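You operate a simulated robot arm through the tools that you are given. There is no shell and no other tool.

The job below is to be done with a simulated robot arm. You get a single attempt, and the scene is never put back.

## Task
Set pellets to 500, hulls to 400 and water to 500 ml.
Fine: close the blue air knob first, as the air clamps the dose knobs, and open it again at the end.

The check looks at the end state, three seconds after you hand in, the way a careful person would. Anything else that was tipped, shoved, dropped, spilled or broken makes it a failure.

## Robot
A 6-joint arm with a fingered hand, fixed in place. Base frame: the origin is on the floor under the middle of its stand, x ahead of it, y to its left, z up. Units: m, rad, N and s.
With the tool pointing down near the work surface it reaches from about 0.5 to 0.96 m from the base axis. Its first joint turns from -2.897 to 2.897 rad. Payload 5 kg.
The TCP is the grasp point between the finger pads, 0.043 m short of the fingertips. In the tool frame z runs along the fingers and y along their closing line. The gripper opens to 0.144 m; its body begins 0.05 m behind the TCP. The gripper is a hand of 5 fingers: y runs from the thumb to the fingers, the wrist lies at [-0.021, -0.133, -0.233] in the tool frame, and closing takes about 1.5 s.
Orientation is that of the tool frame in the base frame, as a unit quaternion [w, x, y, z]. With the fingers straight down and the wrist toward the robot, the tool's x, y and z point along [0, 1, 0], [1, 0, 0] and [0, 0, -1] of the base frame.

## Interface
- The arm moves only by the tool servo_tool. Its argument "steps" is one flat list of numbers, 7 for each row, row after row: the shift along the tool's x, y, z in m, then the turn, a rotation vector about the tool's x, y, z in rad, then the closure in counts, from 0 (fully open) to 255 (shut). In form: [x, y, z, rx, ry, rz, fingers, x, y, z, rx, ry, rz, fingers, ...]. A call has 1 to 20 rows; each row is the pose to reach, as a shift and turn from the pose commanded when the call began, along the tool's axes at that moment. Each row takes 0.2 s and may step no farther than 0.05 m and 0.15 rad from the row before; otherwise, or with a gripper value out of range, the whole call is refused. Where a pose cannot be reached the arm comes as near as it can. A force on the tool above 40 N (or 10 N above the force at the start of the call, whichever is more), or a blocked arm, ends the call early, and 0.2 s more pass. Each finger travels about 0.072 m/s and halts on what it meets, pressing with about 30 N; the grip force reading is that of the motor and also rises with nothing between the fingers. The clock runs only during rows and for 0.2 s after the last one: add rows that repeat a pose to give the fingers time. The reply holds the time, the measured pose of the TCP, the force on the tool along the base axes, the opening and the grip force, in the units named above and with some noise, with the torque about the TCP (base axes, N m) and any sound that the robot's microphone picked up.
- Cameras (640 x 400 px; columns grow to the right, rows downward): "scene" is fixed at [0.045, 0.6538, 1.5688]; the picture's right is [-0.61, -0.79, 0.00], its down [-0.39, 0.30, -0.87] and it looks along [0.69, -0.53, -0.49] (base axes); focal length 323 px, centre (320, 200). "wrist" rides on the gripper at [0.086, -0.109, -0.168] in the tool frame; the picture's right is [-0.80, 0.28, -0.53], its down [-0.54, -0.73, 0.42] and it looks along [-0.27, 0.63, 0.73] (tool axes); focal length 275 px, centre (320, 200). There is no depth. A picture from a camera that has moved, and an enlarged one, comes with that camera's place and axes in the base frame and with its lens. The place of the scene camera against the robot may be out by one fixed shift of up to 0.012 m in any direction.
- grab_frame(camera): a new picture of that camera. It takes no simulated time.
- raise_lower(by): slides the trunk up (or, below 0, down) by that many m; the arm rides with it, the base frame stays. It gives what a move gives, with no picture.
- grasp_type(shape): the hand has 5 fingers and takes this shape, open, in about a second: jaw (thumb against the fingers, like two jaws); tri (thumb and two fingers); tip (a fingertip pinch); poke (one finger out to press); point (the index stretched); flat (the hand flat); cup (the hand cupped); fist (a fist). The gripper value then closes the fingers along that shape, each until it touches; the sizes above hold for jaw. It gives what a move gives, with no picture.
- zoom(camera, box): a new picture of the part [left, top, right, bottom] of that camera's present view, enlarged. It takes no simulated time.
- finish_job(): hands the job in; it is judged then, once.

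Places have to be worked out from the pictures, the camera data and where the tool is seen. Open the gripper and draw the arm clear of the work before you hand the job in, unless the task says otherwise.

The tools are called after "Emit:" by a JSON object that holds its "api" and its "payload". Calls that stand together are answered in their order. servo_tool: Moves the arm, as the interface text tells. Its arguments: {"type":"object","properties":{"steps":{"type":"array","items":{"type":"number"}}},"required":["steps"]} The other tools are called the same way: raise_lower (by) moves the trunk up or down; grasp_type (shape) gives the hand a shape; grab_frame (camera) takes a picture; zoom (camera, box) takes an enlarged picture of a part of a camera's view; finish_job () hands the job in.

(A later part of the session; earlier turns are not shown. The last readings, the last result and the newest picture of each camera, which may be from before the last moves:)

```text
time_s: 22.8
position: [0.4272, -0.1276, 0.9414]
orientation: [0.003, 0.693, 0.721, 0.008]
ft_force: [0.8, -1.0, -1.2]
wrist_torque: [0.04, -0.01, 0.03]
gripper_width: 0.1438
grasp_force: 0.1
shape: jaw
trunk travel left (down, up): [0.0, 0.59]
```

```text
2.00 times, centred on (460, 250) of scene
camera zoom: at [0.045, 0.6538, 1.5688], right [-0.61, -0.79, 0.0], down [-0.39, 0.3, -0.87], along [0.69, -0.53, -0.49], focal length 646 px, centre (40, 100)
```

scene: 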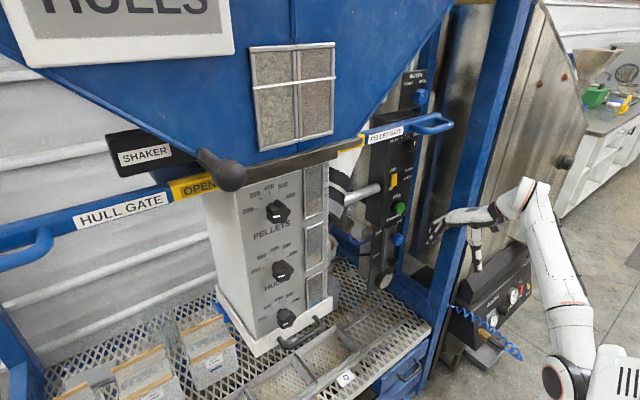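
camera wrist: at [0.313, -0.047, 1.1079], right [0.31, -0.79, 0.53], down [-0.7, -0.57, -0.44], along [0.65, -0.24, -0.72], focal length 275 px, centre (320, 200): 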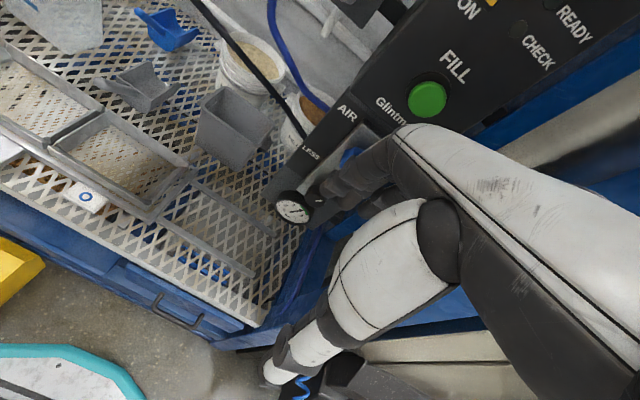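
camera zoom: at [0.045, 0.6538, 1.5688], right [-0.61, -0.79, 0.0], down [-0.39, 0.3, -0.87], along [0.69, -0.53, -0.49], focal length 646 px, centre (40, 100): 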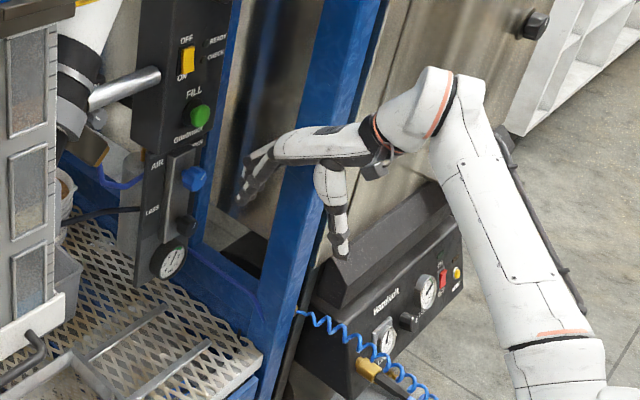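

I have cleared the post. The zoomed pictures are sharp, so let me zoom tightly on the AIR knob from the fixed camera to read its mark and labels.

Emit:
{"api": "zoom", "payload": {"camera": "scene", "box": [376, 218, 416, 258]}}

Emit:
{"api": "zoom", "payload": {"camera": "scene", "box": [265, 245, 305, 285]}}

```text
10.00 times, centred on (396, 238) of scene
camera zoom: at [0.045, 0.6538, 1.5688], right [-0.61, -0.79, 0.0], down [-0.39, 0.3, -0.87], along [0.69, -0.53, -0.49], focal length 3229 px, centre (-440, -180)
```

zoom: 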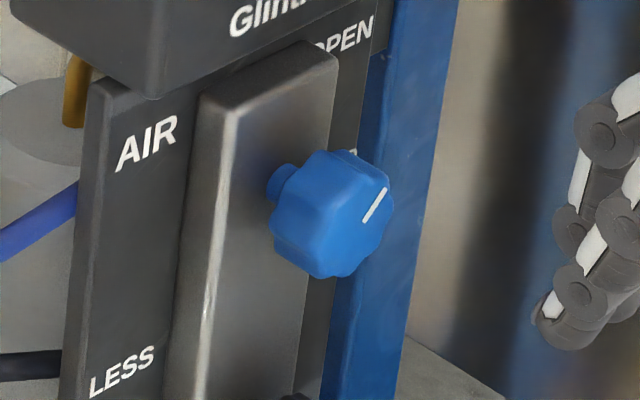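

```text
10.00 times, centred on (285, 265) of scene
camera zoom: at [0.045, 0.6538, 1.5688], right [-0.61, -0.79, 0.0], down [-0.39, 0.3, -0.87], along [0.69, -0.53, -0.49], focal length 3229 px, centre (670, -450)
```

zoom: 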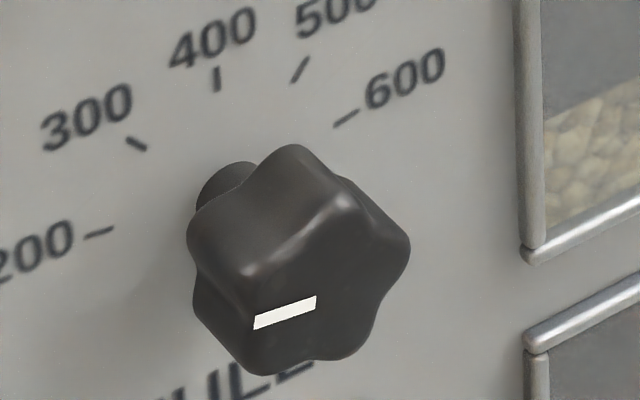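

The mark on the AIR knob points up-right (45°) at OPEN, with CLOSED at the lower right, so closing should be about 90° clockwise. Before choosing a grasp, I test how close the wrist can fold by lowering the hand 15 cm in free space.

Emit:
{"api": "servo_tool", "payload": {"steps": [0.0, 0, 0.0375, 0, 0, 0, 0, 0.0, 0, 0.075, 0, 0, 0, 0, 0.0, 0, 0.1125, 0, 0, 0, 0, 0.0, 0, 0.15, 0, 0, 0, 0]}}

Emit:
{"api": "zoom", "payload": {"camera": "wrist", "box": [230, 0, 460, 200]}}

```text
time_s: 23.8
position: [0.4329, -0.1225, 0.7848]
orientation: [-0.005, 0.686, 0.728, 0.006]
ft_force: [-0.6, 0.3, 0.2]
wrist_torque: [-0.04, 0.0, 0.01]
gripper_width: 0.1438
grasp_force: 0.0
shape: jaw
trunk travel left (down, up): [0.0, 0.59]
```

```text
2.00 times, centred on (345, 100) of wrist
camera zoom: at [0.3211, -0.0451, 0.9529], right [0.33, -0.79, 0.52], down [-0.69, -0.58, -0.43], along [0.64, -0.22, -0.73], focal length 551 px, centre (270, 400)
```

zoom: 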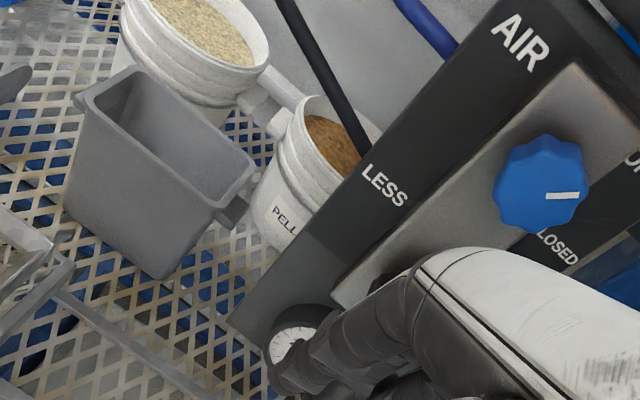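

The lower position tracked, and CLOSED is indeed at the lower right of the AIR knob. I'll look at the arm's present posture to judge how much it can fold.

Emit:
{"api": "zoom", "payload": {"camera": "scene", "box": [440, 180, 640, 400]}}

```text
1.82 times, centred on (540, 290) of scene
camera zoom: at [0.045, 0.6538, 1.5688], right [-0.61, -0.79, 0.0], down [-0.39, 0.3, -0.87], along [0.69, -0.53, -0.49], focal length 587 px, centre (-80, 36)
```

zoom: 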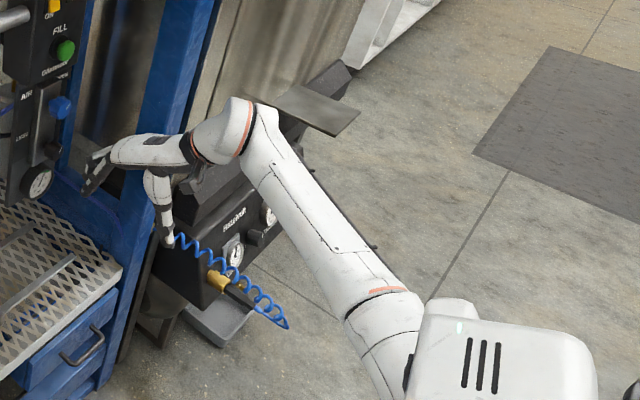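

The fold limit isn't reached here. I plan to grip the AIR knob with the hand coming from above-front at 45°, thumb left/fingers right. First I lift and shift left away from the post while yawing the hand 92° clockwise.

Emit:
{"api": "servo_tool", "payload": {"steps": [0.025, 0.004, -0.04, 0, 0, 0.1463, 0, 0.05, 0.01, -0.08, 0, 0, 0.2926, 0, 0.07, 0.016, -0.12, 0, 0, 0.4389, 0, 0.09, 0.022, -0.16, 0, 0, 0.5852, 0, 0.1, 0.03, -0.2, 0, 0, 0.7315, 0, 0.1, 0.03, -0.2, 0, 0, 0.8778, 0, 0.1, 0.03, -0.2, 0, 0, 1.0241, 0, 0.1, 0.03, -0.2, 0, 0, 1.1704, 0, 0.1, 0.03, -0.2, 0, 0, 1.3167, 0, 0.1, 0.03, -0.2, 0, 0, 1.463, 0, 0.1, 0.03, -0.2, 0, 0, 1.609, 0]}}

Emit:
{"api": "grab_frame", "payload": {"camera": "wrist"}}

Emit:
{"api": "grab_frame", "payload": {"camera": "scene"}}

```text
time_s: 26.2
position: [0.4528, -0.0582, 0.9464]
orientation: [-0.003, 1.0, 0.006, 0.013]
ft_force: [-0.3, 1.1, 0.7]
wrist_torque: [-0.02, -0.03, 0.0]
gripper_width: 0.144
grasp_force: 0.0
shape: jaw
out of reach, approached as far as the arm can: row 10, 11
trunk travel left (down, up): [0.0, 0.59]
```

```text
taken
camera wrist: at [0.5343, 0.0504, 1.1165], right [-0.81, -0.29, 0.51], down [-0.54, 0.72, -0.43], along [-0.24, -0.63, -0.74], focal length 275 px, centre (320, 200)
```

wrist: 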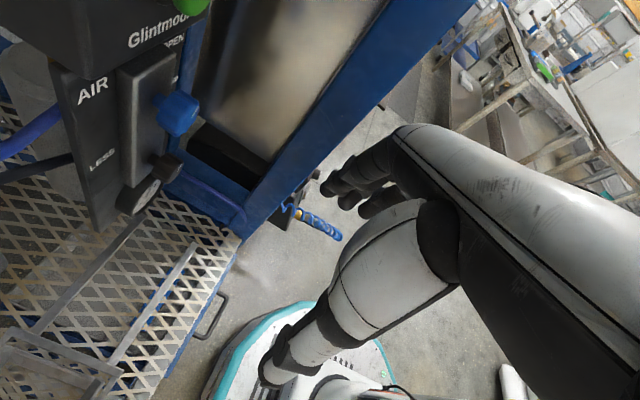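

```text
taken
```

scene: 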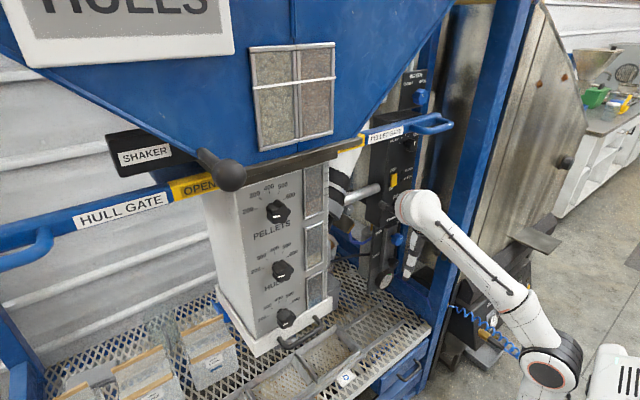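

Rows 10–11 were at the outer reach, so I'll lower the hand 6 cm to come back inside the comfortable range and see the true commanded pose.

Emit:
{"api": "servo_tool", "payload": {"steps": [0, 0, 0.03, 0, 0, 0, 0, 0, 0, 0.06, 0, 0, 0, 0, 0, 0, 0.06, 0, 0, 0, 0]}}

Emit:
{"api": "zoom", "payload": {"camera": "wrist", "box": [60, 10, 260, 210]}}

```text
time_s: 27.0
position: [0.4535, -0.0581, 0.885]
orientation: [-0.004, 1.0, 0.002, 0.008]
ft_force: [-0.6, -0.1, -0.3]
wrist_torque: [-0.01, -0.01, 0.0]
gripper_width: 0.144
grasp_force: 0.0
shape: jaw
trunk travel left (down, up): [0.0, 0.59]
```

```text
2.00 times, centred on (160, 110) of wrist
camera zoom: at [0.5369, 0.0488, 1.0546], right [-0.8, -0.29, 0.52], down [-0.54, 0.73, -0.43], along [-0.25, -0.62, -0.74], focal length 551 px, centre (640, 380)
```

zoom: 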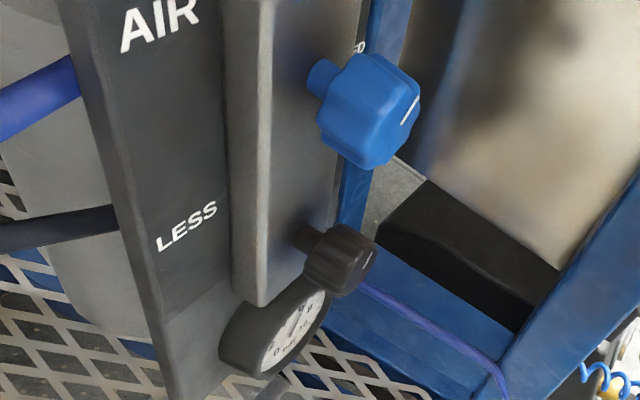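

The commanded pose synced. The AIR knob's face is at about (0.622, −0.155, 0.870) with a body about 28 mm deep. A narrower grip suits it, so I'll try the "tri" shape here in free space and look at it.

Emit:
{"api": "grasp_type", "payload": {"shape": "tri"}}

Emit:
{"api": "grab_frame", "payload": {"camera": "wrist"}}

Emit:
{"api": "zoom", "payload": {"camera": "scene", "box": [370, 170, 470, 310]}}

```text
time_s: 27.9
position: [0.4538, -0.0595, 0.886]
orientation: [-0.003, 1.0, 0.002, 0.008]
ft_force: [0.9, 0.6, -0.6]
wrist_torque: [-0.04, 0.0, -0.02]
gripper_width: 0.1439
grasp_force: 0.0
shape: tri
trunk travel left (down, up): [0.0, 0.59]
```

```text
taken
camera wrist: at [0.537, 0.0488, 1.0548], right [-0.8, -0.29, 0.52], down [-0.54, 0.73, -0.43], along [-0.25, -0.62, -0.74], focal length 275 px, centre (320, 200)
```

wrist: 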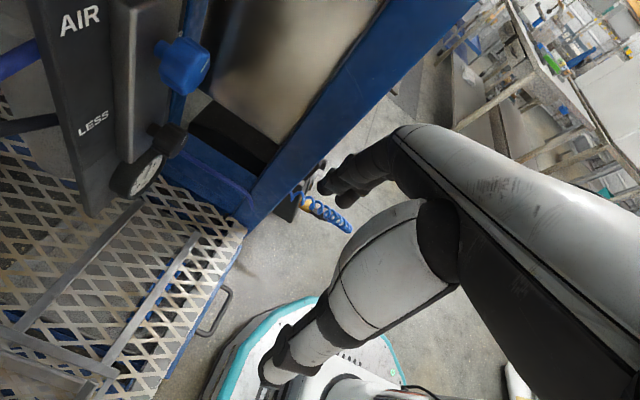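

```text
2.86 times, centred on (420, 240) of scene
camera zoom: at [0.045, 0.6538, 1.5688], right [-0.61, -0.79, 0.0], down [-0.39, 0.3, -0.87], along [0.69, -0.53, -0.49], focal length 922 px, centre (34, 86)
```

zoom: 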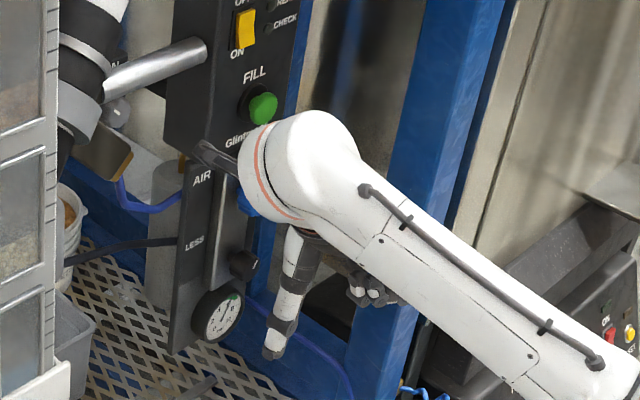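

Now I'll close the tri grip in free air to see where the pads meet in the wrist picture.

Emit:
{"api": "servo_tool", "payload": {"steps": [0, 0, 0, 0, 0, 0, 255, 0, 0, 0, 0, 0, 0, 255, 0, 0, 0, 0, 0, 0, 255, 0, 0, 0, 0, 0, 0, 255, 0, 0, 0, 0, 0, 0, 255, 0, 0, 0, 0, 0, 0, 255, 0, 0, 0, 0, 0, 0, 255, 0, 0, 0, 0, 0, 0, 255]}}

Emit:
{"api": "grab_frame", "payload": {"camera": "wrist"}}

Emit:
{"api": "zoom", "payload": {"camera": "wrist", "box": [240, 150, 440, 350]}}

```text
time_s: 29.7
position: [0.454, -0.0587, 0.8856]
orientation: [-0.004, 1.0, 0.002, 0.008]
ft_force: [-0.1, 0.9, -0.8]
wrist_torque: [-0.05, 0.0, 0.01]
gripper_width: 0.0
grasp_force: 29.5
shape: tri
trunk travel left (down, up): [0.0, 0.59]
```

```text
taken
camera wrist: at [0.537, 0.0488, 1.0549], right [-0.8, -0.29, 0.52], down [-0.54, 0.73, -0.43], along [-0.25, -0.62, -0.74], focal length 275 px, centre (320, 200)
```

wrist: 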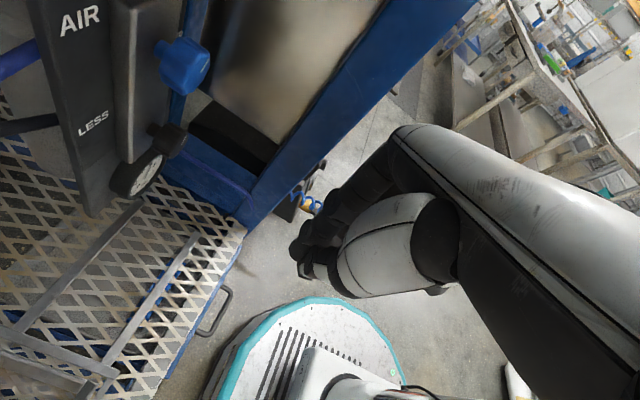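

```text
2.00 times, centred on (340, 250) of wrist
camera zoom: at [0.537, 0.0488, 1.0549], right [-0.8, -0.29, 0.52], down [-0.54, 0.73, -0.43], along [-0.25, -0.62, -0.74], focal length 551 px, centre (280, 100)
```

zoom: 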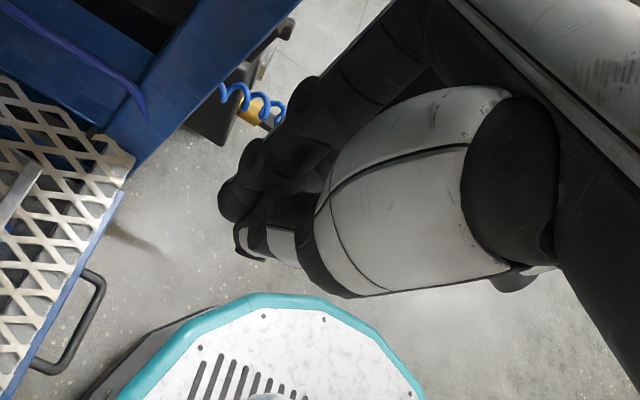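

The tips meet where the TCP geometry predicts, so tri keeps the same grasp point. I'll reopen partway, pitch up 45° and go to a pre-grasp at about (0.555, −0.125, 0.945).

Emit:
{"api": "servo_tool", "payload": {"steps": [0, 0, 0, 0, 0, 0, 60, 0.017, 0.011, -0.01, 0, 0.131, 0, 60, 0.034, 0.022, -0.02, 0, 0.262, 0, 60, 0.051, 0.034, -0.03, 0, 0.393, 0, 60, 0.068, 0.045, -0.04, 0, 0.524, 0, 60, 0.085, 0.056, -0.05, 0, 0.655, 0, 60, 0.1015, 0.067, -0.06, 0, 0.785, 0, 60, 0.1015, 0.067, -0.06, 0, 0.785, 0, 60]}}

Emit:
{"api": "grab_frame", "payload": {"camera": "wrist"}}

Emit:
{"api": "grab_frame", "payload": {"camera": "scene"}}

```text
time_s: 31.5
position: [0.5584, -0.1247, 0.9467]
orientation: [-0.003, 0.921, 0.0, 0.391]
ft_force: [0.0, -0.2, 0.0]
wrist_torque: [-0.03, -0.01, 0.0]
gripper_width: 0.1101
grasp_force: 0.1
shape: tri
trunk travel left (down, up): [0.0, 0.59]
```

```text
taken
camera wrist: at [0.4977, -0.018, 1.126], right [-0.94, -0.29, -0.2], down [-0.08, 0.73, -0.68], along [0.34, -0.62, -0.71], focal length 275 px, centre (320, 200)
```

wrist: 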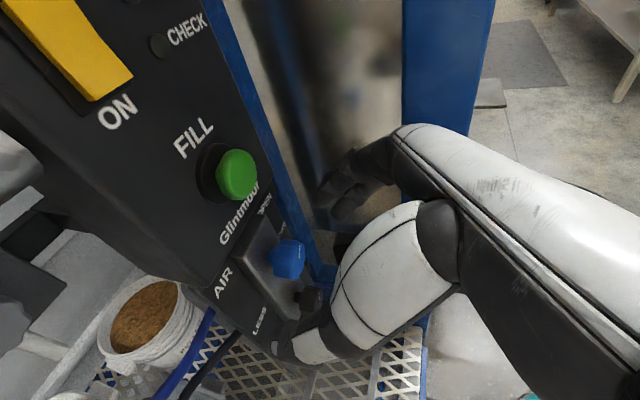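

```text
taken
```

scene: 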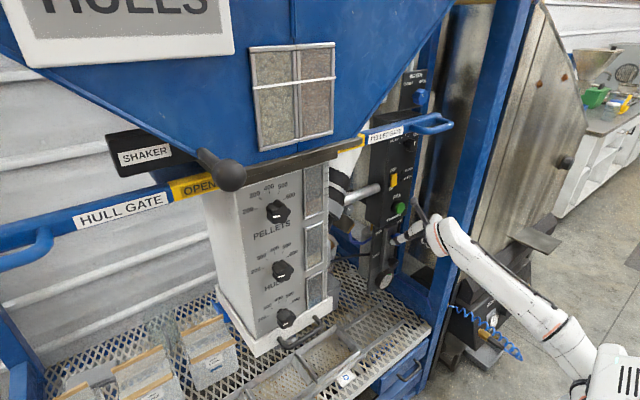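

The pre-grasp pose is reached exactly, with the knob between thumb and fingers in view. Let me zoom to refine the knob position.

Emit:
{"api": "zoom", "payload": {"camera": "wrist", "box": [210, 200, 370, 360]}}

Emit:
{"api": "zoom", "payload": {"camera": "scene", "box": [370, 200, 450, 280]}}

```text
2.50 times, centred on (290, 280) of wrist
camera zoom: at [0.4977, -0.018, 1.126], right [-0.94, -0.29, -0.2], down [-0.08, 0.73, -0.68], along [0.34, -0.62, -0.71], focal length 688 px, centre (395, 0)
```

zoom: 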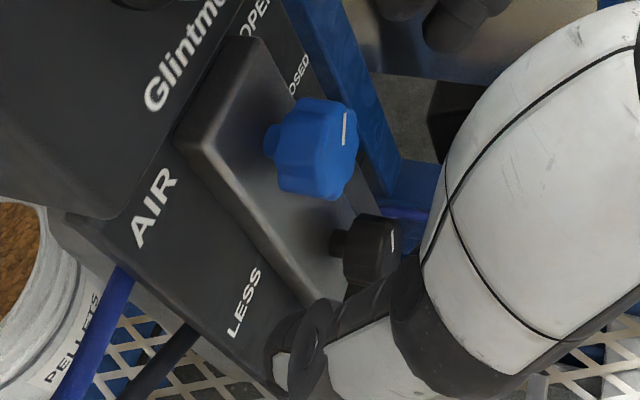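

```text
5.00 times, centred on (410, 240) of scene
camera zoom: at [0.045, 0.6538, 1.5688], right [-0.61, -0.79, 0.0], down [-0.39, 0.3, -0.87], along [0.69, -0.53, -0.49], focal length 1614 px, centre (-130, 0)
```

zoom: 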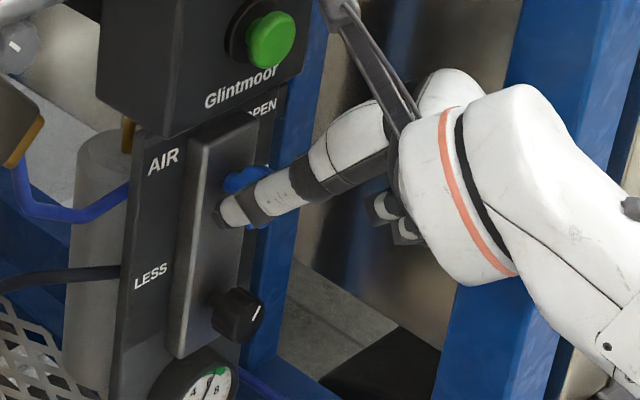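

The knob centre is about (0.636, −0.155, 0.867). I advance along the finger direction to TCP ≈ (0.622, −0.155, 0.881), shifting right as I go so the thumb and fingers straddle it.

Emit:
{"api": "servo_tool", "payload": {"steps": [0, 0.008, 0.03, 0, 0, 0, 60, 0, 0.02, 0.055, 0, 0, 0, 60, -0.001, 0.0285, 0.075, 0, 0, 0, 60, -0.0015, 0.0303, 0.0914, 0, 0, 0, 60, -0.0015, 0.0303, 0.0914, 0, 0, 0, 60]}}

Emit:
{"api": "grab_frame", "payload": {"camera": "wrist"}}

Emit:
{"api": "zoom", "payload": {"camera": "scene", "box": [370, 200, 450, 280]}}

```text
time_s: 32.7
position: [0.6238, -0.1528, 0.8828]
orientation: [-0.004, 0.921, 0.0, 0.39]
ft_force: [0.2, 0.5, 0.5]
wrist_torque: [0.0, 0.02, 0.0]
gripper_width: 0.1103
grasp_force: 0.0
shape: tri
trunk travel left (down, up): [0.0, 0.59]
```

```text
taken
camera wrist: at [0.5633, -0.046, 1.0614], right [-0.94, -0.29, -0.2], down [-0.08, 0.73, -0.68], along [0.34, -0.62, -0.71], focal length 275 px, centre (320, 200)
```

wrist: 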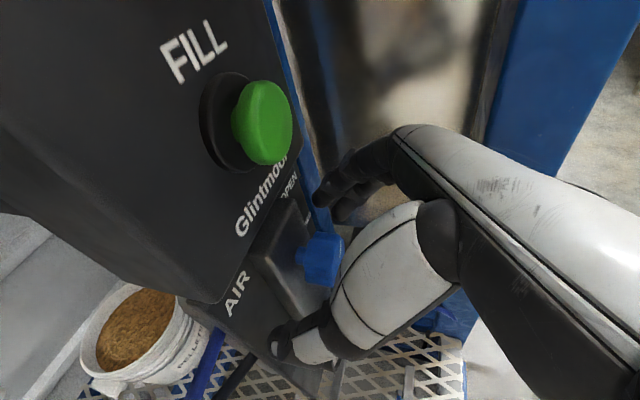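

```text
5.00 times, centred on (410, 240) of scene
camera zoom: at [0.045, 0.6538, 1.5688], right [-0.61, -0.79, 0.0], down [-0.39, 0.3, -0.87], along [0.69, -0.53, -0.49], focal length 1614 px, centre (-130, 0)
```

zoom: 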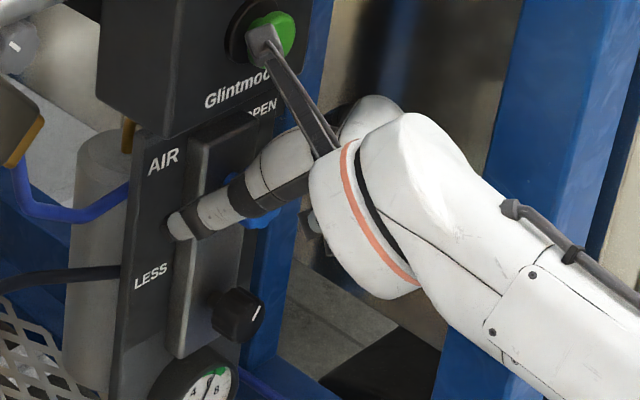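

No contact so far and the knob is between thumb and fingers. I'll close the grip on it and check the forces.

Emit:
{"api": "servo_tool", "payload": {"steps": [0, 0, 0, 0, 0, 0, 120, 0, 0, 0, 0, 0, 0, 160, 0, 0, 0, 0, 0, 0, 200, 0, 0, 0, 0, 0, 0, 255, 0, 0, 0, 0, 0, 0, 255, 0, 0, 0, 0, 0, 0, 255]}}

Emit:
{"api": "grab_frame", "payload": {"camera": "wrist"}}

Emit:
{"api": "zoom", "payload": {"camera": "scene", "box": [370, 200, 450, 280]}}

```text
time_s: 34.1
position: [0.6244, -0.1523, 0.8814]
orientation: [-0.004, 0.921, 0.0, 0.389]
ft_force: [6.6, 0.6, 0.4]
wrist_torque: [0.02, -0.04, 0.27]
gripper_width: 0.0348
grasp_force: 29.9
shape: tri
trunk travel left (down, up): [0.0, 0.59]
```

```text
taken
camera wrist: at [0.564, -0.0456, 1.061], right [-0.94, -0.29, -0.2], down [-0.08, 0.73, -0.68], along [0.34, -0.62, -0.71], focal length 275 px, centre (320, 200)
```

wrist: 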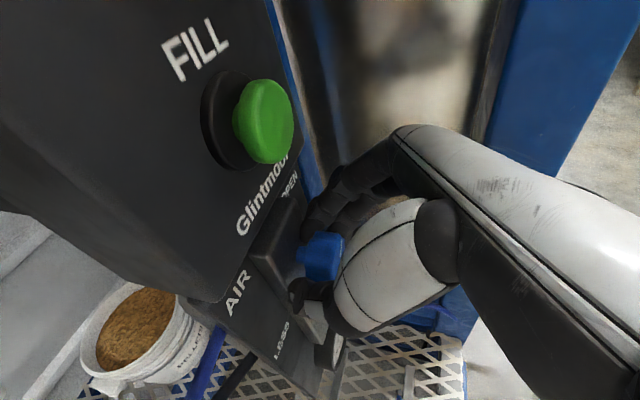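

```text
5.00 times, centred on (410, 240) of scene
camera zoom: at [0.045, 0.6538, 1.5688], right [-0.61, -0.79, 0.0], down [-0.39, 0.3, -0.87], along [0.69, -0.53, -0.49], focal length 1614 px, centre (-130, 0)
```

zoom: 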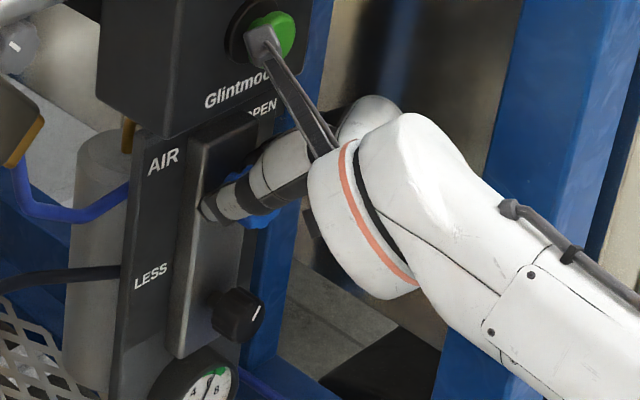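

Width 0.035 m at full grip force means the knob is held. Zooming to verify where the pads sit.

Emit:
{"api": "zoom", "payload": {"camera": "wrist", "box": [240, 180, 400, 340]}}

Emit:
{"api": "zoom", "payload": {"camera": "scene", "box": [380, 225, 420, 265]}}

```text
2.50 times, centred on (320, 260) of wrist
camera zoom: at [0.564, -0.0456, 1.061], right [-0.94, -0.29, -0.2], down [-0.08, 0.73, -0.68], along [0.34, -0.62, -0.71], focal length 688 px, centre (320, 50)
```

zoom: 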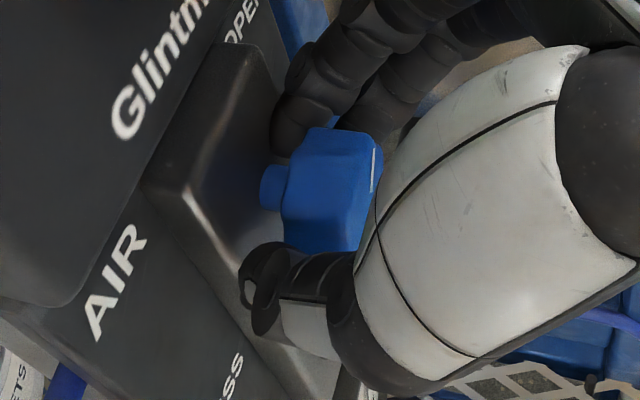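

```text
10.00 times, centred on (400, 245) of scene
camera zoom: at [0.045, 0.6538, 1.5688], right [-0.61, -0.79, 0.0], down [-0.39, 0.3, -0.87], along [0.69, -0.53, -0.49], focal length 3229 px, centre (-480, -250)
```

zoom: 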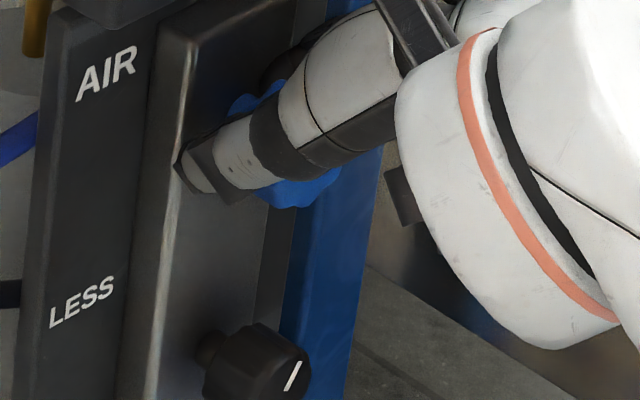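

The knob is held between thumb and two fingers. I'll turn clockwise 30° about the knob axis (base +x) as a first stroke.

Emit:
{"api": "servo_tool", "payload": {"steps": [-0.0001, 0.0015, 0.0001, 0.0742, 0, 0.0742, 255, -0.0002, 0.0029, 0.0002, 0.1478, 0, 0.1478, 255, -0.0005, 0.0043, 0.0005, 0.222, 0, 0.222, 255, -0.0008, 0.0057, 0.0008, 0.2963, 0, 0.2963, 255, -0.0013, 0.007, 0.0013, 0.3705, 0, 0.3705, 255, -0.0013, 0.007, 0.0013, 0.3705, 0, 0.3705, 255]}}

Emit:
{"api": "zoom", "payload": {"camera": "wrist", "box": [200, 140, 400, 340]}}

Emit:
{"api": "zoom", "payload": {"camera": "scene", "box": [370, 200, 450, 280]}}

```text
time_s: 35.5
position: [0.6237, -0.1624, 0.8799]
orientation: [-0.244, 0.889, -0.098, 0.375]
ft_force: [10.9, -5.4, -4.1]
wrist_torque: [-0.12, -0.2, 0.04]
gripper_width: 0.0346
grasp_force: 30.4
shape: tri
trunk travel left (down, up): [0.0, 0.59]
```

```text
2.00 times, centred on (300, 240) of wrist
camera zoom: at [0.5638, -0.1594, 1.0895], right [-0.94, -0.15, -0.32], down [-0.08, 0.97, -0.22], along [0.34, -0.18, -0.92], focal length 551 px, centre (360, 120)
```

zoom: 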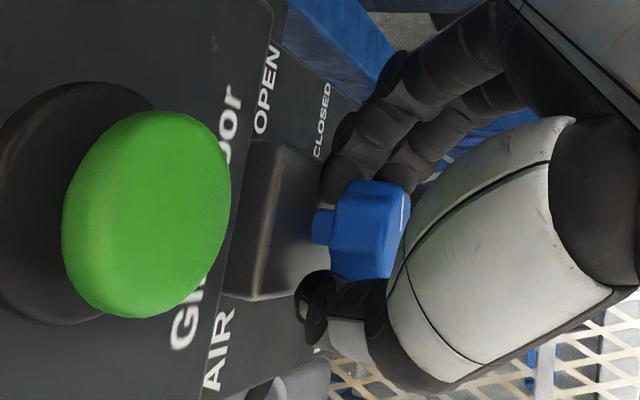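

```text
5.00 times, centred on (410, 240) of scene
camera zoom: at [0.045, 0.6538, 1.5688], right [-0.61, -0.79, 0.0], down [-0.39, 0.3, -0.87], along [0.69, -0.53, -0.49], focal length 1614 px, centre (-130, 0)
```

zoom: 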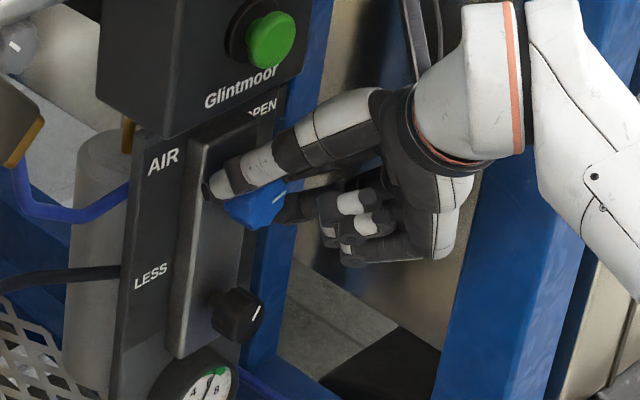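

The knob turned with the hand (its mark keeps its place relative to the fingers). I'll release, wind the open hand back 60° about the knob axis, ready for a second stroke.

Emit:
{"api": "servo_tool", "payload": {"steps": [0, 0, 0, 0, 0, 0, 60, 0, 0, 0, 0, 0, 0, 60, 0, 0, 0, 0, 0, 0, 60, 0, 0, 0, 0, 0, 0, 60]}}

Emit:
{"api": "zoom", "payload": {"camera": "wrist", "box": [200, 140, 400, 340]}}

Emit:
{"api": "zoom", "payload": {"camera": "scene", "box": [370, 200, 450, 280]}}

```text
time_s: 36.5
position: [0.6221, -0.1604, 0.882]
orientation: [-0.243, 0.889, -0.097, 0.376]
ft_force: [0.1, 0.5, 0.0]
wrist_torque: [0.0, 0.03, 0.0]
gripper_width: 0.1097
grasp_force: 0.0
shape: tri
trunk travel left (down, up): [0.0, 0.59]
```

```text
2.00 times, centred on (300, 240) of wrist
camera zoom: at [0.5627, -0.1582, 1.0903], right [-0.94, -0.15, -0.32], down [-0.08, 0.97, -0.22], along [0.34, -0.18, -0.92], focal length 551 px, centre (360, 120)
```

zoom: 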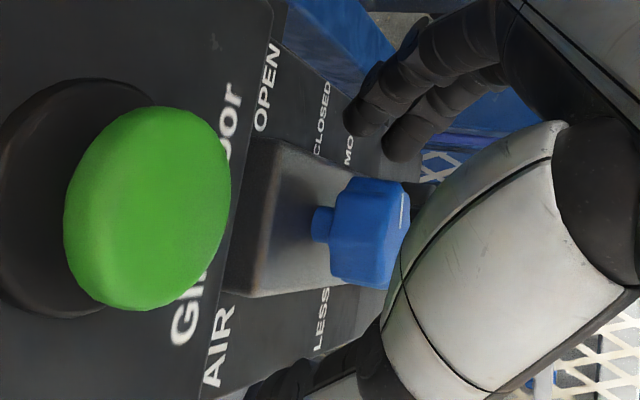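

```text
5.00 times, centred on (410, 240) of scene
camera zoom: at [0.045, 0.6538, 1.5688], right [-0.61, -0.79, 0.0], down [-0.39, 0.3, -0.87], along [0.69, -0.53, -0.49], focal length 1614 px, centre (-130, 0)
```

zoom: 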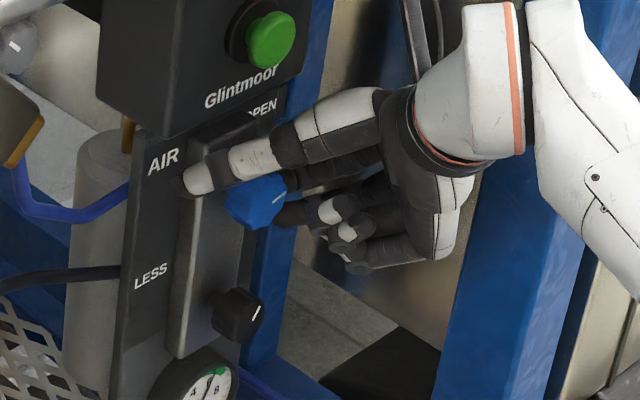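

Released cleanly. Let me check how far the knob's mark has turned.

Emit:
{"api": "zoom", "payload": {"camera": "scene", "box": [390, 228, 420, 258]}}

Emit:
{"api": "zoom", "payload": {"camera": "wrist", "box": [290, 200, 370, 300]}}

```text
13.33 times, centred on (405, 243) of scene
camera zoom: at [0.045, 0.6538, 1.5688], right [-0.61, -0.79, 0.0], down [-0.39, 0.3, -0.87], along [0.69, -0.53, -0.49], focal length 4305 px, centre (-813, -373)
```

zoom: 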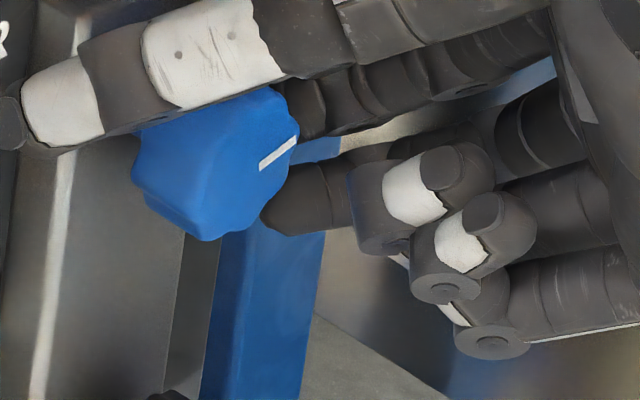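

```text
4.00 times, centred on (330, 250) of wrist
camera zoom: at [0.5627, -0.1582, 1.0903], right [-0.94, -0.15, -0.32], down [-0.08, 0.97, -0.22], along [0.34, -0.18, -0.92], focal length 1101 px, centre (280, 0)
```

zoom: 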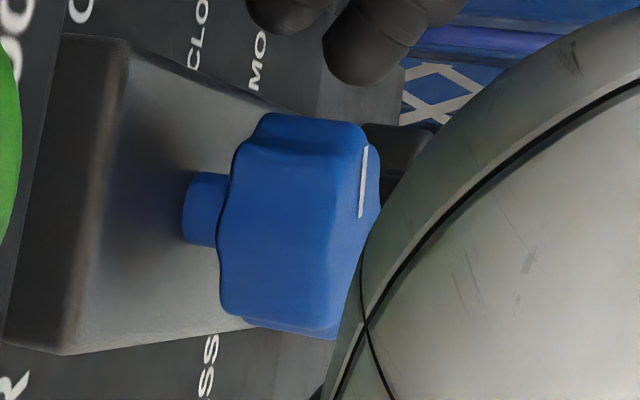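

The mark now points roughly right (about 75–80°). Winding the open hand back 60° about the knob axis for the second stroke.

Emit:
{"api": "servo_tool", "payload": {"steps": [-0.0001, -0.0018, 0.0001, -0.0926, 0, -0.0926, 60, -0.0003, -0.0036, 0.0003, -0.1852, 0, -0.1852, 60, -0.0007, -0.0054, 0.0007, -0.2778, 0, -0.2778, 60, -0.0013, -0.007, 0.0013, -0.3703, 0, -0.3703, 60, -0.002, -0.0085, 0.002, -0.4629, 0, -0.4629, 60, -0.0028, -0.0099, 0.0028, -0.5555, 0, -0.5555, 60, -0.0039, -0.0111, 0.0039, -0.6481, 0, -0.6481, 60, -0.0049, -0.0121, 0.0049, -0.7405, 0, -0.7405, 60, -0.0049, -0.0121, 0.0049, -0.7405, 0, -0.7405, 60]}}

Emit:
{"api": "grab_frame", "payload": {"camera": "wrist"}}

Emit:
{"api": "zoom", "payload": {"camera": "scene", "box": [360, 200, 460, 300]}}

```text
time_s: 38.5
position: [0.6216, -0.1494, 0.8816]
orientation: [0.237, 0.89, 0.099, 0.377]
ft_force: [0.3, 0.3, 0.4]
wrist_torque: [0.02, 0.0, 0.01]
gripper_width: 0.1099
grasp_force: 0.0
shape: tri
trunk travel left (down, up): [0.0, 0.59]
```

```text
taken
camera wrist: at [0.5632, 0.0342, 0.9829], right [-0.94, -0.34, -0.03], down [-0.07, 0.29, -0.95], along [0.34, -0.89, -0.3], focal length 275 px, centre (320, 200)
```

wrist: 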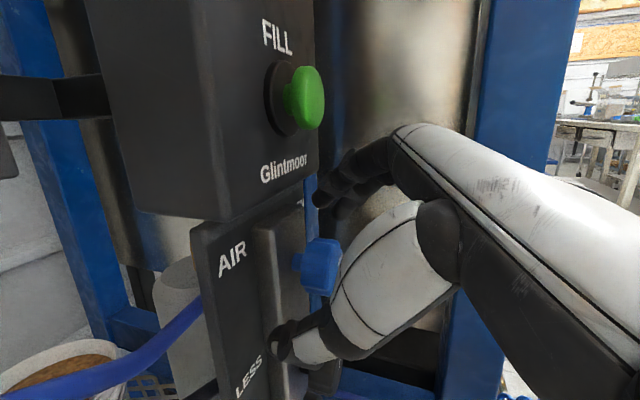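

```text
4.00 times, centred on (410, 250) of scene
camera zoom: at [0.045, 0.6538, 1.5688], right [-0.61, -0.79, 0.0], down [-0.39, 0.3, -0.87], along [0.69, -0.53, -0.49], focal length 1291 px, centre (-40, 0)
```

zoom: 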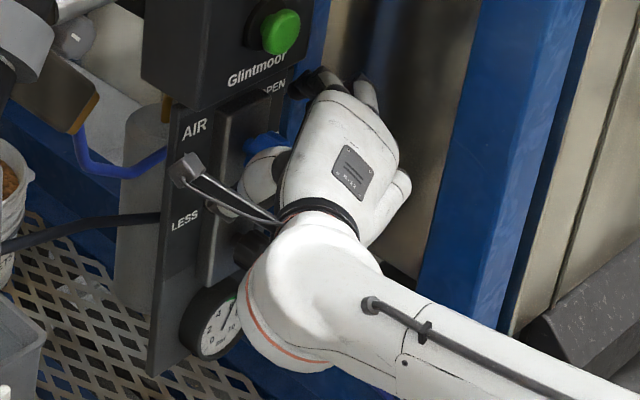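

The hand is centred around the knob with no contact. Closing the grip.

Emit:
{"api": "servo_tool", "payload": {"steps": [0, 0, 0, 0, 0, 0, 120, 0, 0, 0, 0, 0, 0, 160, 0, 0, 0, 0, 0, 0, 200, 0, 0, 0, 0, 0, 0, 255, 0, 0, 0, 0, 0, 0, 255, 0, 0, 0, 0, 0, 0, 255]}}

Emit:
{"api": "zoom", "payload": {"camera": "wrist", "box": [240, 180, 400, 340]}}

```text
time_s: 39.9
position: [0.6238, -0.1493, 0.8806]
orientation: [0.236, 0.891, 0.098, 0.376]
ft_force: [5.4, 4.3, -6.5]
wrist_torque: [0.12, 0.14, 0.3]
gripper_width: 0.0317
grasp_force: 29.2
shape: tri
trunk travel left (down, up): [0.0, 0.59]
```

```text
2.50 times, centred on (320, 260) of wrist
camera zoom: at [0.5641, 0.0345, 0.9822], right [-0.94, -0.34, -0.03], down [-0.07, 0.29, -0.95], along [0.34, -0.89, -0.3], focal length 688 px, centre (320, 50)
```

zoom: 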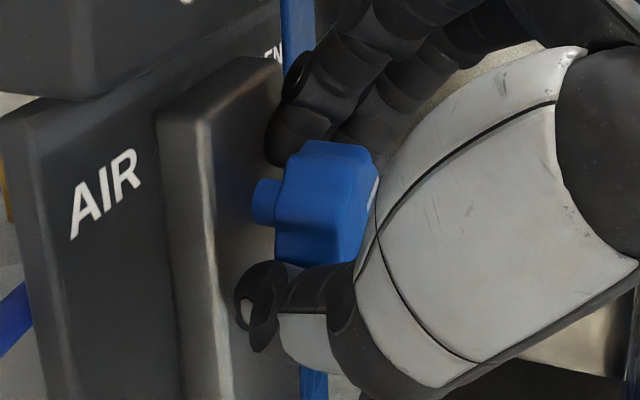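

Held (0.032 m). Turning clockwise 60° about the knob axis.

Emit:
{"api": "servo_tool", "payload": {"steps": [-0.0001, 0.0018, 0.0001, 0.0926, 0, 0.0926, 255, -0.0003, 0.0036, 0.0003, 0.1852, 0, 0.1852, 255, -0.0007, 0.0054, 0.0007, 0.2778, 0, 0.2778, 255, -0.0013, 0.007, 0.0013, 0.3703, 0, 0.3703, 255, -0.002, 0.0085, 0.002, 0.4629, 0, 0.4629, 255, -0.0028, 0.0099, 0.0028, 0.5555, 0, 0.5555, 255, -0.0039, 0.0111, 0.0039, 0.6481, 0, 0.6481, 255, -0.0049, 0.0121, 0.0049, 0.7405, 0, 0.7405, 255, -0.0049, 0.0121, 0.0049, 0.7405, 0, 0.7405, 255]}}

Emit:
{"api": "zoom", "payload": {"camera": "wrist", "box": [240, 180, 400, 340]}}

Emit:
{"api": "zoom", "payload": {"camera": "scene", "box": [370, 200, 450, 280]}}

```text
time_s: 41.9
position: [0.6231, -0.1631, 0.8796]
orientation: [-0.244, 0.889, -0.098, 0.375]
ft_force: [7.4, -9.0, -8.8]
wrist_torque: [-0.24, 0.05, -0.11]
gripper_width: 0.0309
grasp_force: 29.9
shape: tri
trunk travel left (down, up): [0.0, 0.59]
```

```text
2.50 times, centred on (320, 260) of wrist
camera zoom: at [0.5631, -0.161, 1.0885], right [-0.94, -0.15, -0.32], down [-0.08, 0.97, -0.22], along [0.34, -0.18, -0.92], focal length 688 px, centre (320, 50)
```

zoom: 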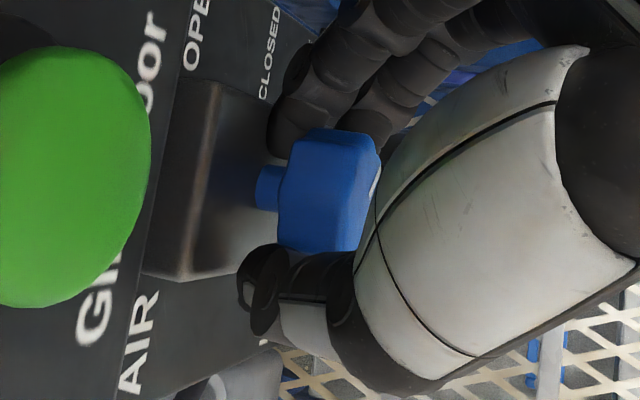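

```text
5.00 times, centred on (410, 240) of scene
camera zoom: at [0.045, 0.6538, 1.5688], right [-0.61, -0.79, 0.0], down [-0.39, 0.3, -0.87], along [0.69, -0.53, -0.49], focal length 1614 px, centre (-130, 0)
```

zoom: 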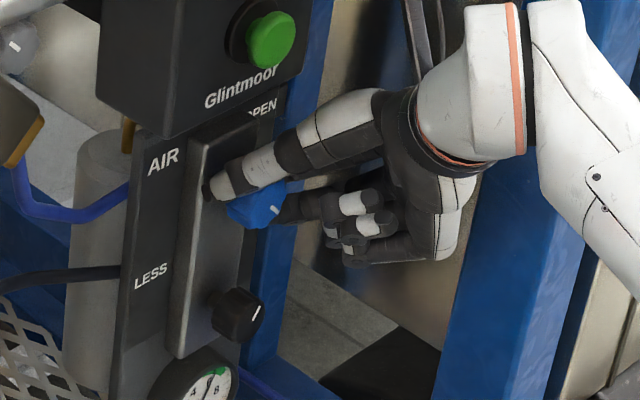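

The stroke went through. Let me release and read the mark.

Emit:
{"api": "servo_tool", "payload": {"steps": [0, 0, 0, 0, 0, 0, 60, 0, 0, 0, 0, 0, 0, 60, 0, 0, 0, 0, 0, 0, 60, 0, 0, 0, 0, 0, 0, 60]}}

Emit:
{"api": "zoom", "payload": {"camera": "scene", "box": [390, 228, 420, 258]}}

Emit:
{"api": "zoom", "payload": {"camera": "scene", "box": [260, 190, 310, 330]}}

```text
time_s: 42.9
position: [0.622, -0.1632, 0.8807]
orientation: [-0.244, 0.889, -0.097, 0.375]
ft_force: [-0.6, 0.5, 0.6]
wrist_torque: [0.0, -0.01, 0.02]
gripper_width: 0.1096
grasp_force: 0.1
shape: tri
trunk travel left (down, up): [0.0, 0.59]
```

```text
13.33 times, centred on (405, 243) of scene
camera zoom: at [0.045, 0.6538, 1.5688], right [-0.61, -0.79, 0.0], down [-0.39, 0.3, -0.87], along [0.69, -0.53, -0.49], focal length 4305 px, centre (-813, -373)
```

zoom: 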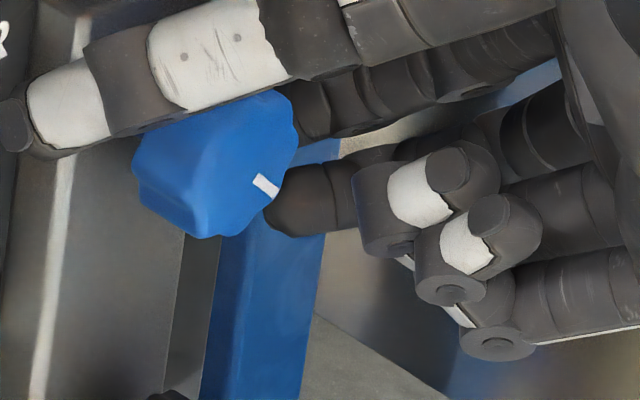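

```text
2.86 times, centred on (285, 260) of scene
camera zoom: at [0.045, 0.6538, 1.5688], right [-0.61, -0.79, 0.0], down [-0.39, 0.3, -0.87], along [0.69, -0.53, -0.49], focal length 922 px, centre (420, 29)
```

zoom: 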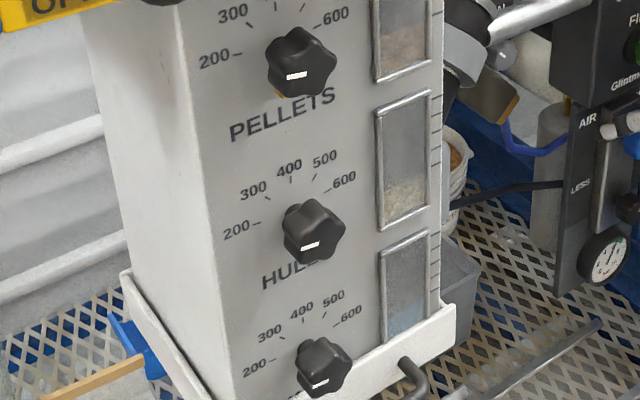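

The mark now points to 136°, i.e. CLOSED. I'll check the gauge and the dose-knob clamps for confirmation.

Emit:
{"api": "zoom", "payload": {"camera": "scene", "box": [370, 262, 405, 297]}}

Emit:
{"api": "zoom", "payload": {"camera": "scene", "box": [255, 190, 300, 235]}}

Emit:
{"api": "zoom", "payload": {"camera": "wrist", "box": [200, 100, 420, 340]}}

```text
11.43 times, centred on (388, 280) of scene
camera zoom: at [0.045, 0.6538, 1.5688], right [-0.61, -0.79, 0.0], down [-0.39, 0.3, -0.87], along [0.69, -0.53, -0.49], focal length 3690 px, centre (-451, -709)
```

zoom: 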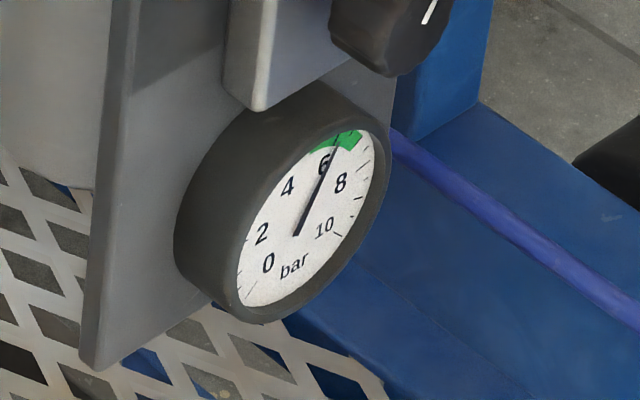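

```text
8.89 times, centred on (278, 212) of scene
camera zoom: at [0.045, 0.6538, 1.5688], right [-0.61, -0.79, 0.0], down [-0.39, 0.3, -0.87], along [0.69, -0.53, -0.49], focal length 2870 px, centre (698, 89)
```

zoom: 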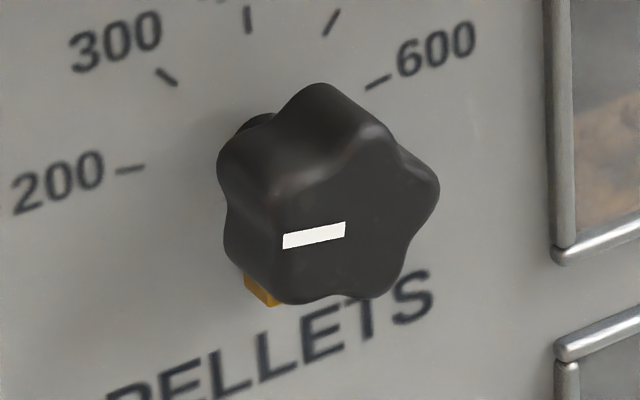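

```text
1.67 times, centred on (310, 220) of wrist
camera zoom: at [0.5619, -0.1596, 1.0895], right [-0.94, -0.15, -0.32], down [-0.08, 0.97, -0.22], along [0.34, -0.18, -0.92], focal length 459 px, centre (337, 167)
```

zoom: 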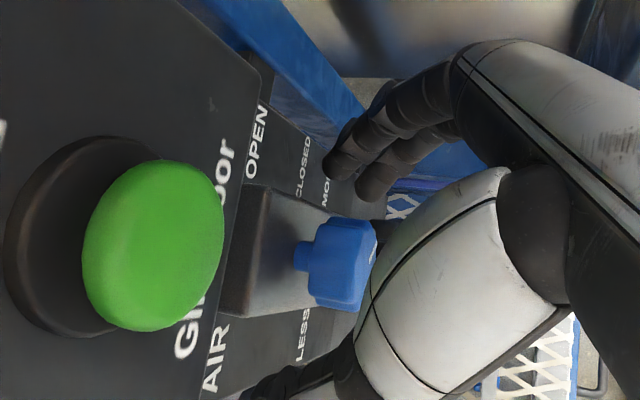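

The AIR valve is closed. Now I back out: wind the open hand back 60° (as before, clear of the post) and withdraw along the finger axis.

Emit:
{"api": "servo_tool", "payload": {"steps": [-0.0001, -0.0018, 0.0001, -0.0926, 0, -0.0926, 60, -0.0003, -0.0036, 0.0003, -0.1852, 0, -0.1852, 60, -0.0007, -0.0054, 0.0007, -0.2778, 0, -0.2778, 60, -0.0013, -0.007, 0.0013, -0.3703, 0, -0.3703, 60, -0.002, -0.0085, 0.002, -0.4629, 0, -0.4629, 60, -0.0028, -0.0099, 0.0028, -0.5555, 0, -0.5555, 60, -0.0039, -0.0111, 0.0039, -0.6481, 0, -0.6481, 60, -0.0049, -0.0121, 0.0049, -0.7405, 0, -0.7405, 60, -0.015, -0.0367, -0.025, -0.7405, 0, -0.7405, 60, -0.025, -0.0611, -0.055, -0.7405, 0, -0.7405, 60, -0.035, -0.0856, -0.0852, -0.7405, 0, -0.7405, 60, -0.0446, -0.1096, -0.1152, -0.7405, 0, -0.7405, 60]}}

Emit:
{"api": "grab_frame", "payload": {"camera": "wrist"}}

Emit:
{"api": "grab_frame", "payload": {"camera": "scene"}}

```text
time_s: 45.5
position: [0.5096, -0.0915, 0.9732]
orientation: [0.237, 0.892, 0.098, 0.373]
ft_force: [-0.3, -0.5, 0.9]
wrist_torque: [0.01, 0.0, -0.01]
gripper_width: 0.11
grasp_force: 0.0
shape: tri
trunk travel left (down, up): [0.0, 0.59]
```

```text
taken
camera wrist: at [0.4513, 0.0917, 1.0741], right [-0.94, -0.34, -0.02], down [-0.08, 0.29, -0.95], along [0.33, -0.89, -0.3], focal length 275 px, centre (320, 200)
```

wrist: 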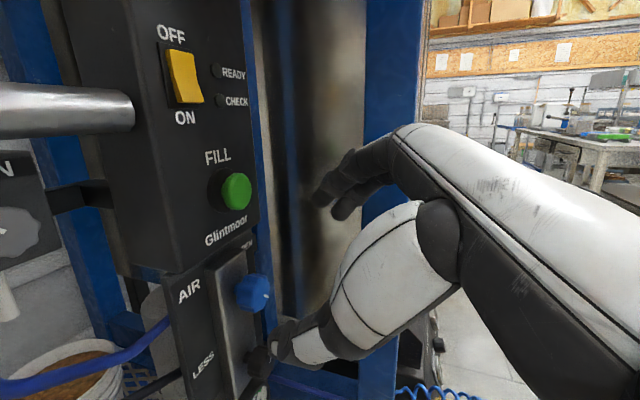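

```text
taken
```

scene: 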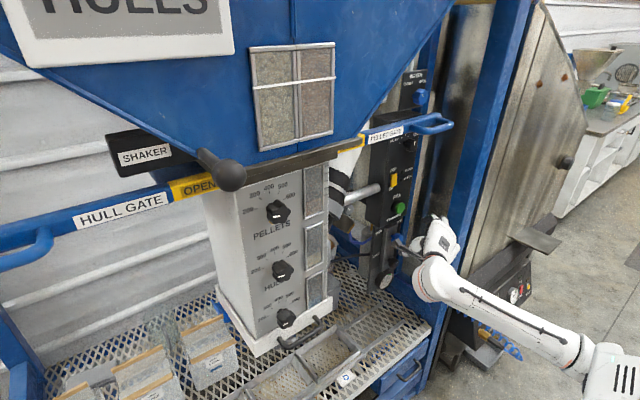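

The hand is clear. Next I carry it left in front of the dose panel, to TCP ≈ (0.38, 0.30, 1.08), staying at x<0.45 away from the panel and the LOW drawer handle.

Emit:
{"api": "servo_tool", "payload": {"steps": [0.0112, -0.0284, -0.0295, 0, 0, 0, 60, 0.0223, -0.0568, -0.0591, 0, 0, 0, 60, 0.0335, -0.0853, -0.0886, 0, 0, 0, 60, 0.0446, -0.1137, -0.1181, 0, 0, 0, 60, 0.0558, -0.1421, -0.1477, 0, 0, 0, 60, 0.0669, -0.1705, -0.1772, 0, 0, 0, 60, 0.0781, -0.1989, -0.2067, 0, 0, 0, 60, 0.0892, -0.2274, -0.2362, 0, 0, 0, 60, 0.1004, -0.2558, -0.2658, 0, 0, 0, 60, 0.1115, -0.2842, -0.2953, 0, 0, 0, 60]}}

Emit:
{"api": "grab_frame", "payload": {"camera": "wrist"}}

Emit:
{"api": "grab_frame", "payload": {"camera": "scene"}}

```text
time_s: 47.7
position: [0.4651, 0.2397, 1.0613]
orientation: [0.232, 0.889, 0.105, 0.381]
ft_force: [-0.7, -1.2, 1.9]
wrist_torque: [0.16, 0.11, 0.17]
gripper_width: 0.1101
grasp_force: 0.0
shape: tri
out of reach, approached as far as the arm can: row 7, 8, 9, 10
trunk travel left (down, up): [0.0, 0.59]
```

```text
taken
camera wrist: at [0.4008, 0.4208, 1.1626], right [-0.93, -0.36, -0.04], down [-0.07, 0.3, -0.95], along [0.36, -0.88, -0.3], focal length 275 px, centre (320, 200)
```

wrist: 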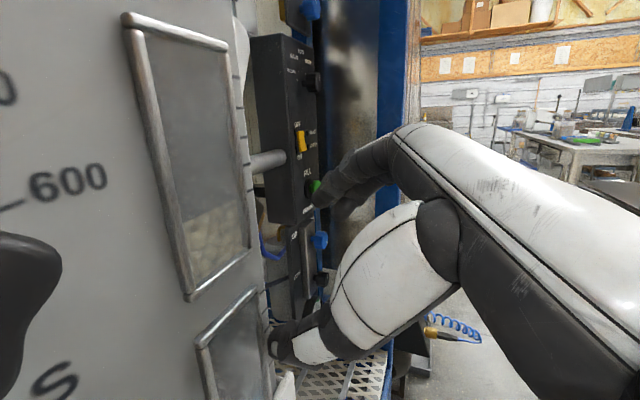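

```text
taken
```

scene: 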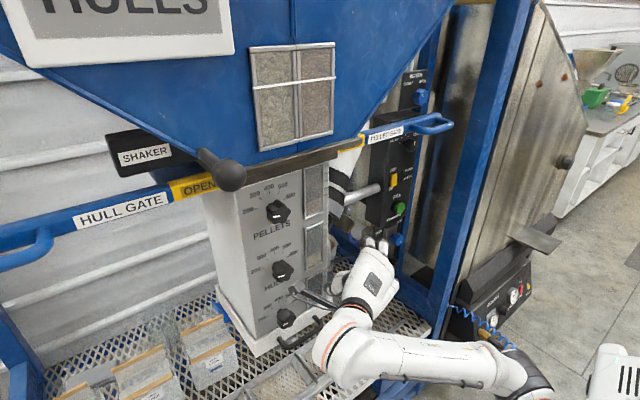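

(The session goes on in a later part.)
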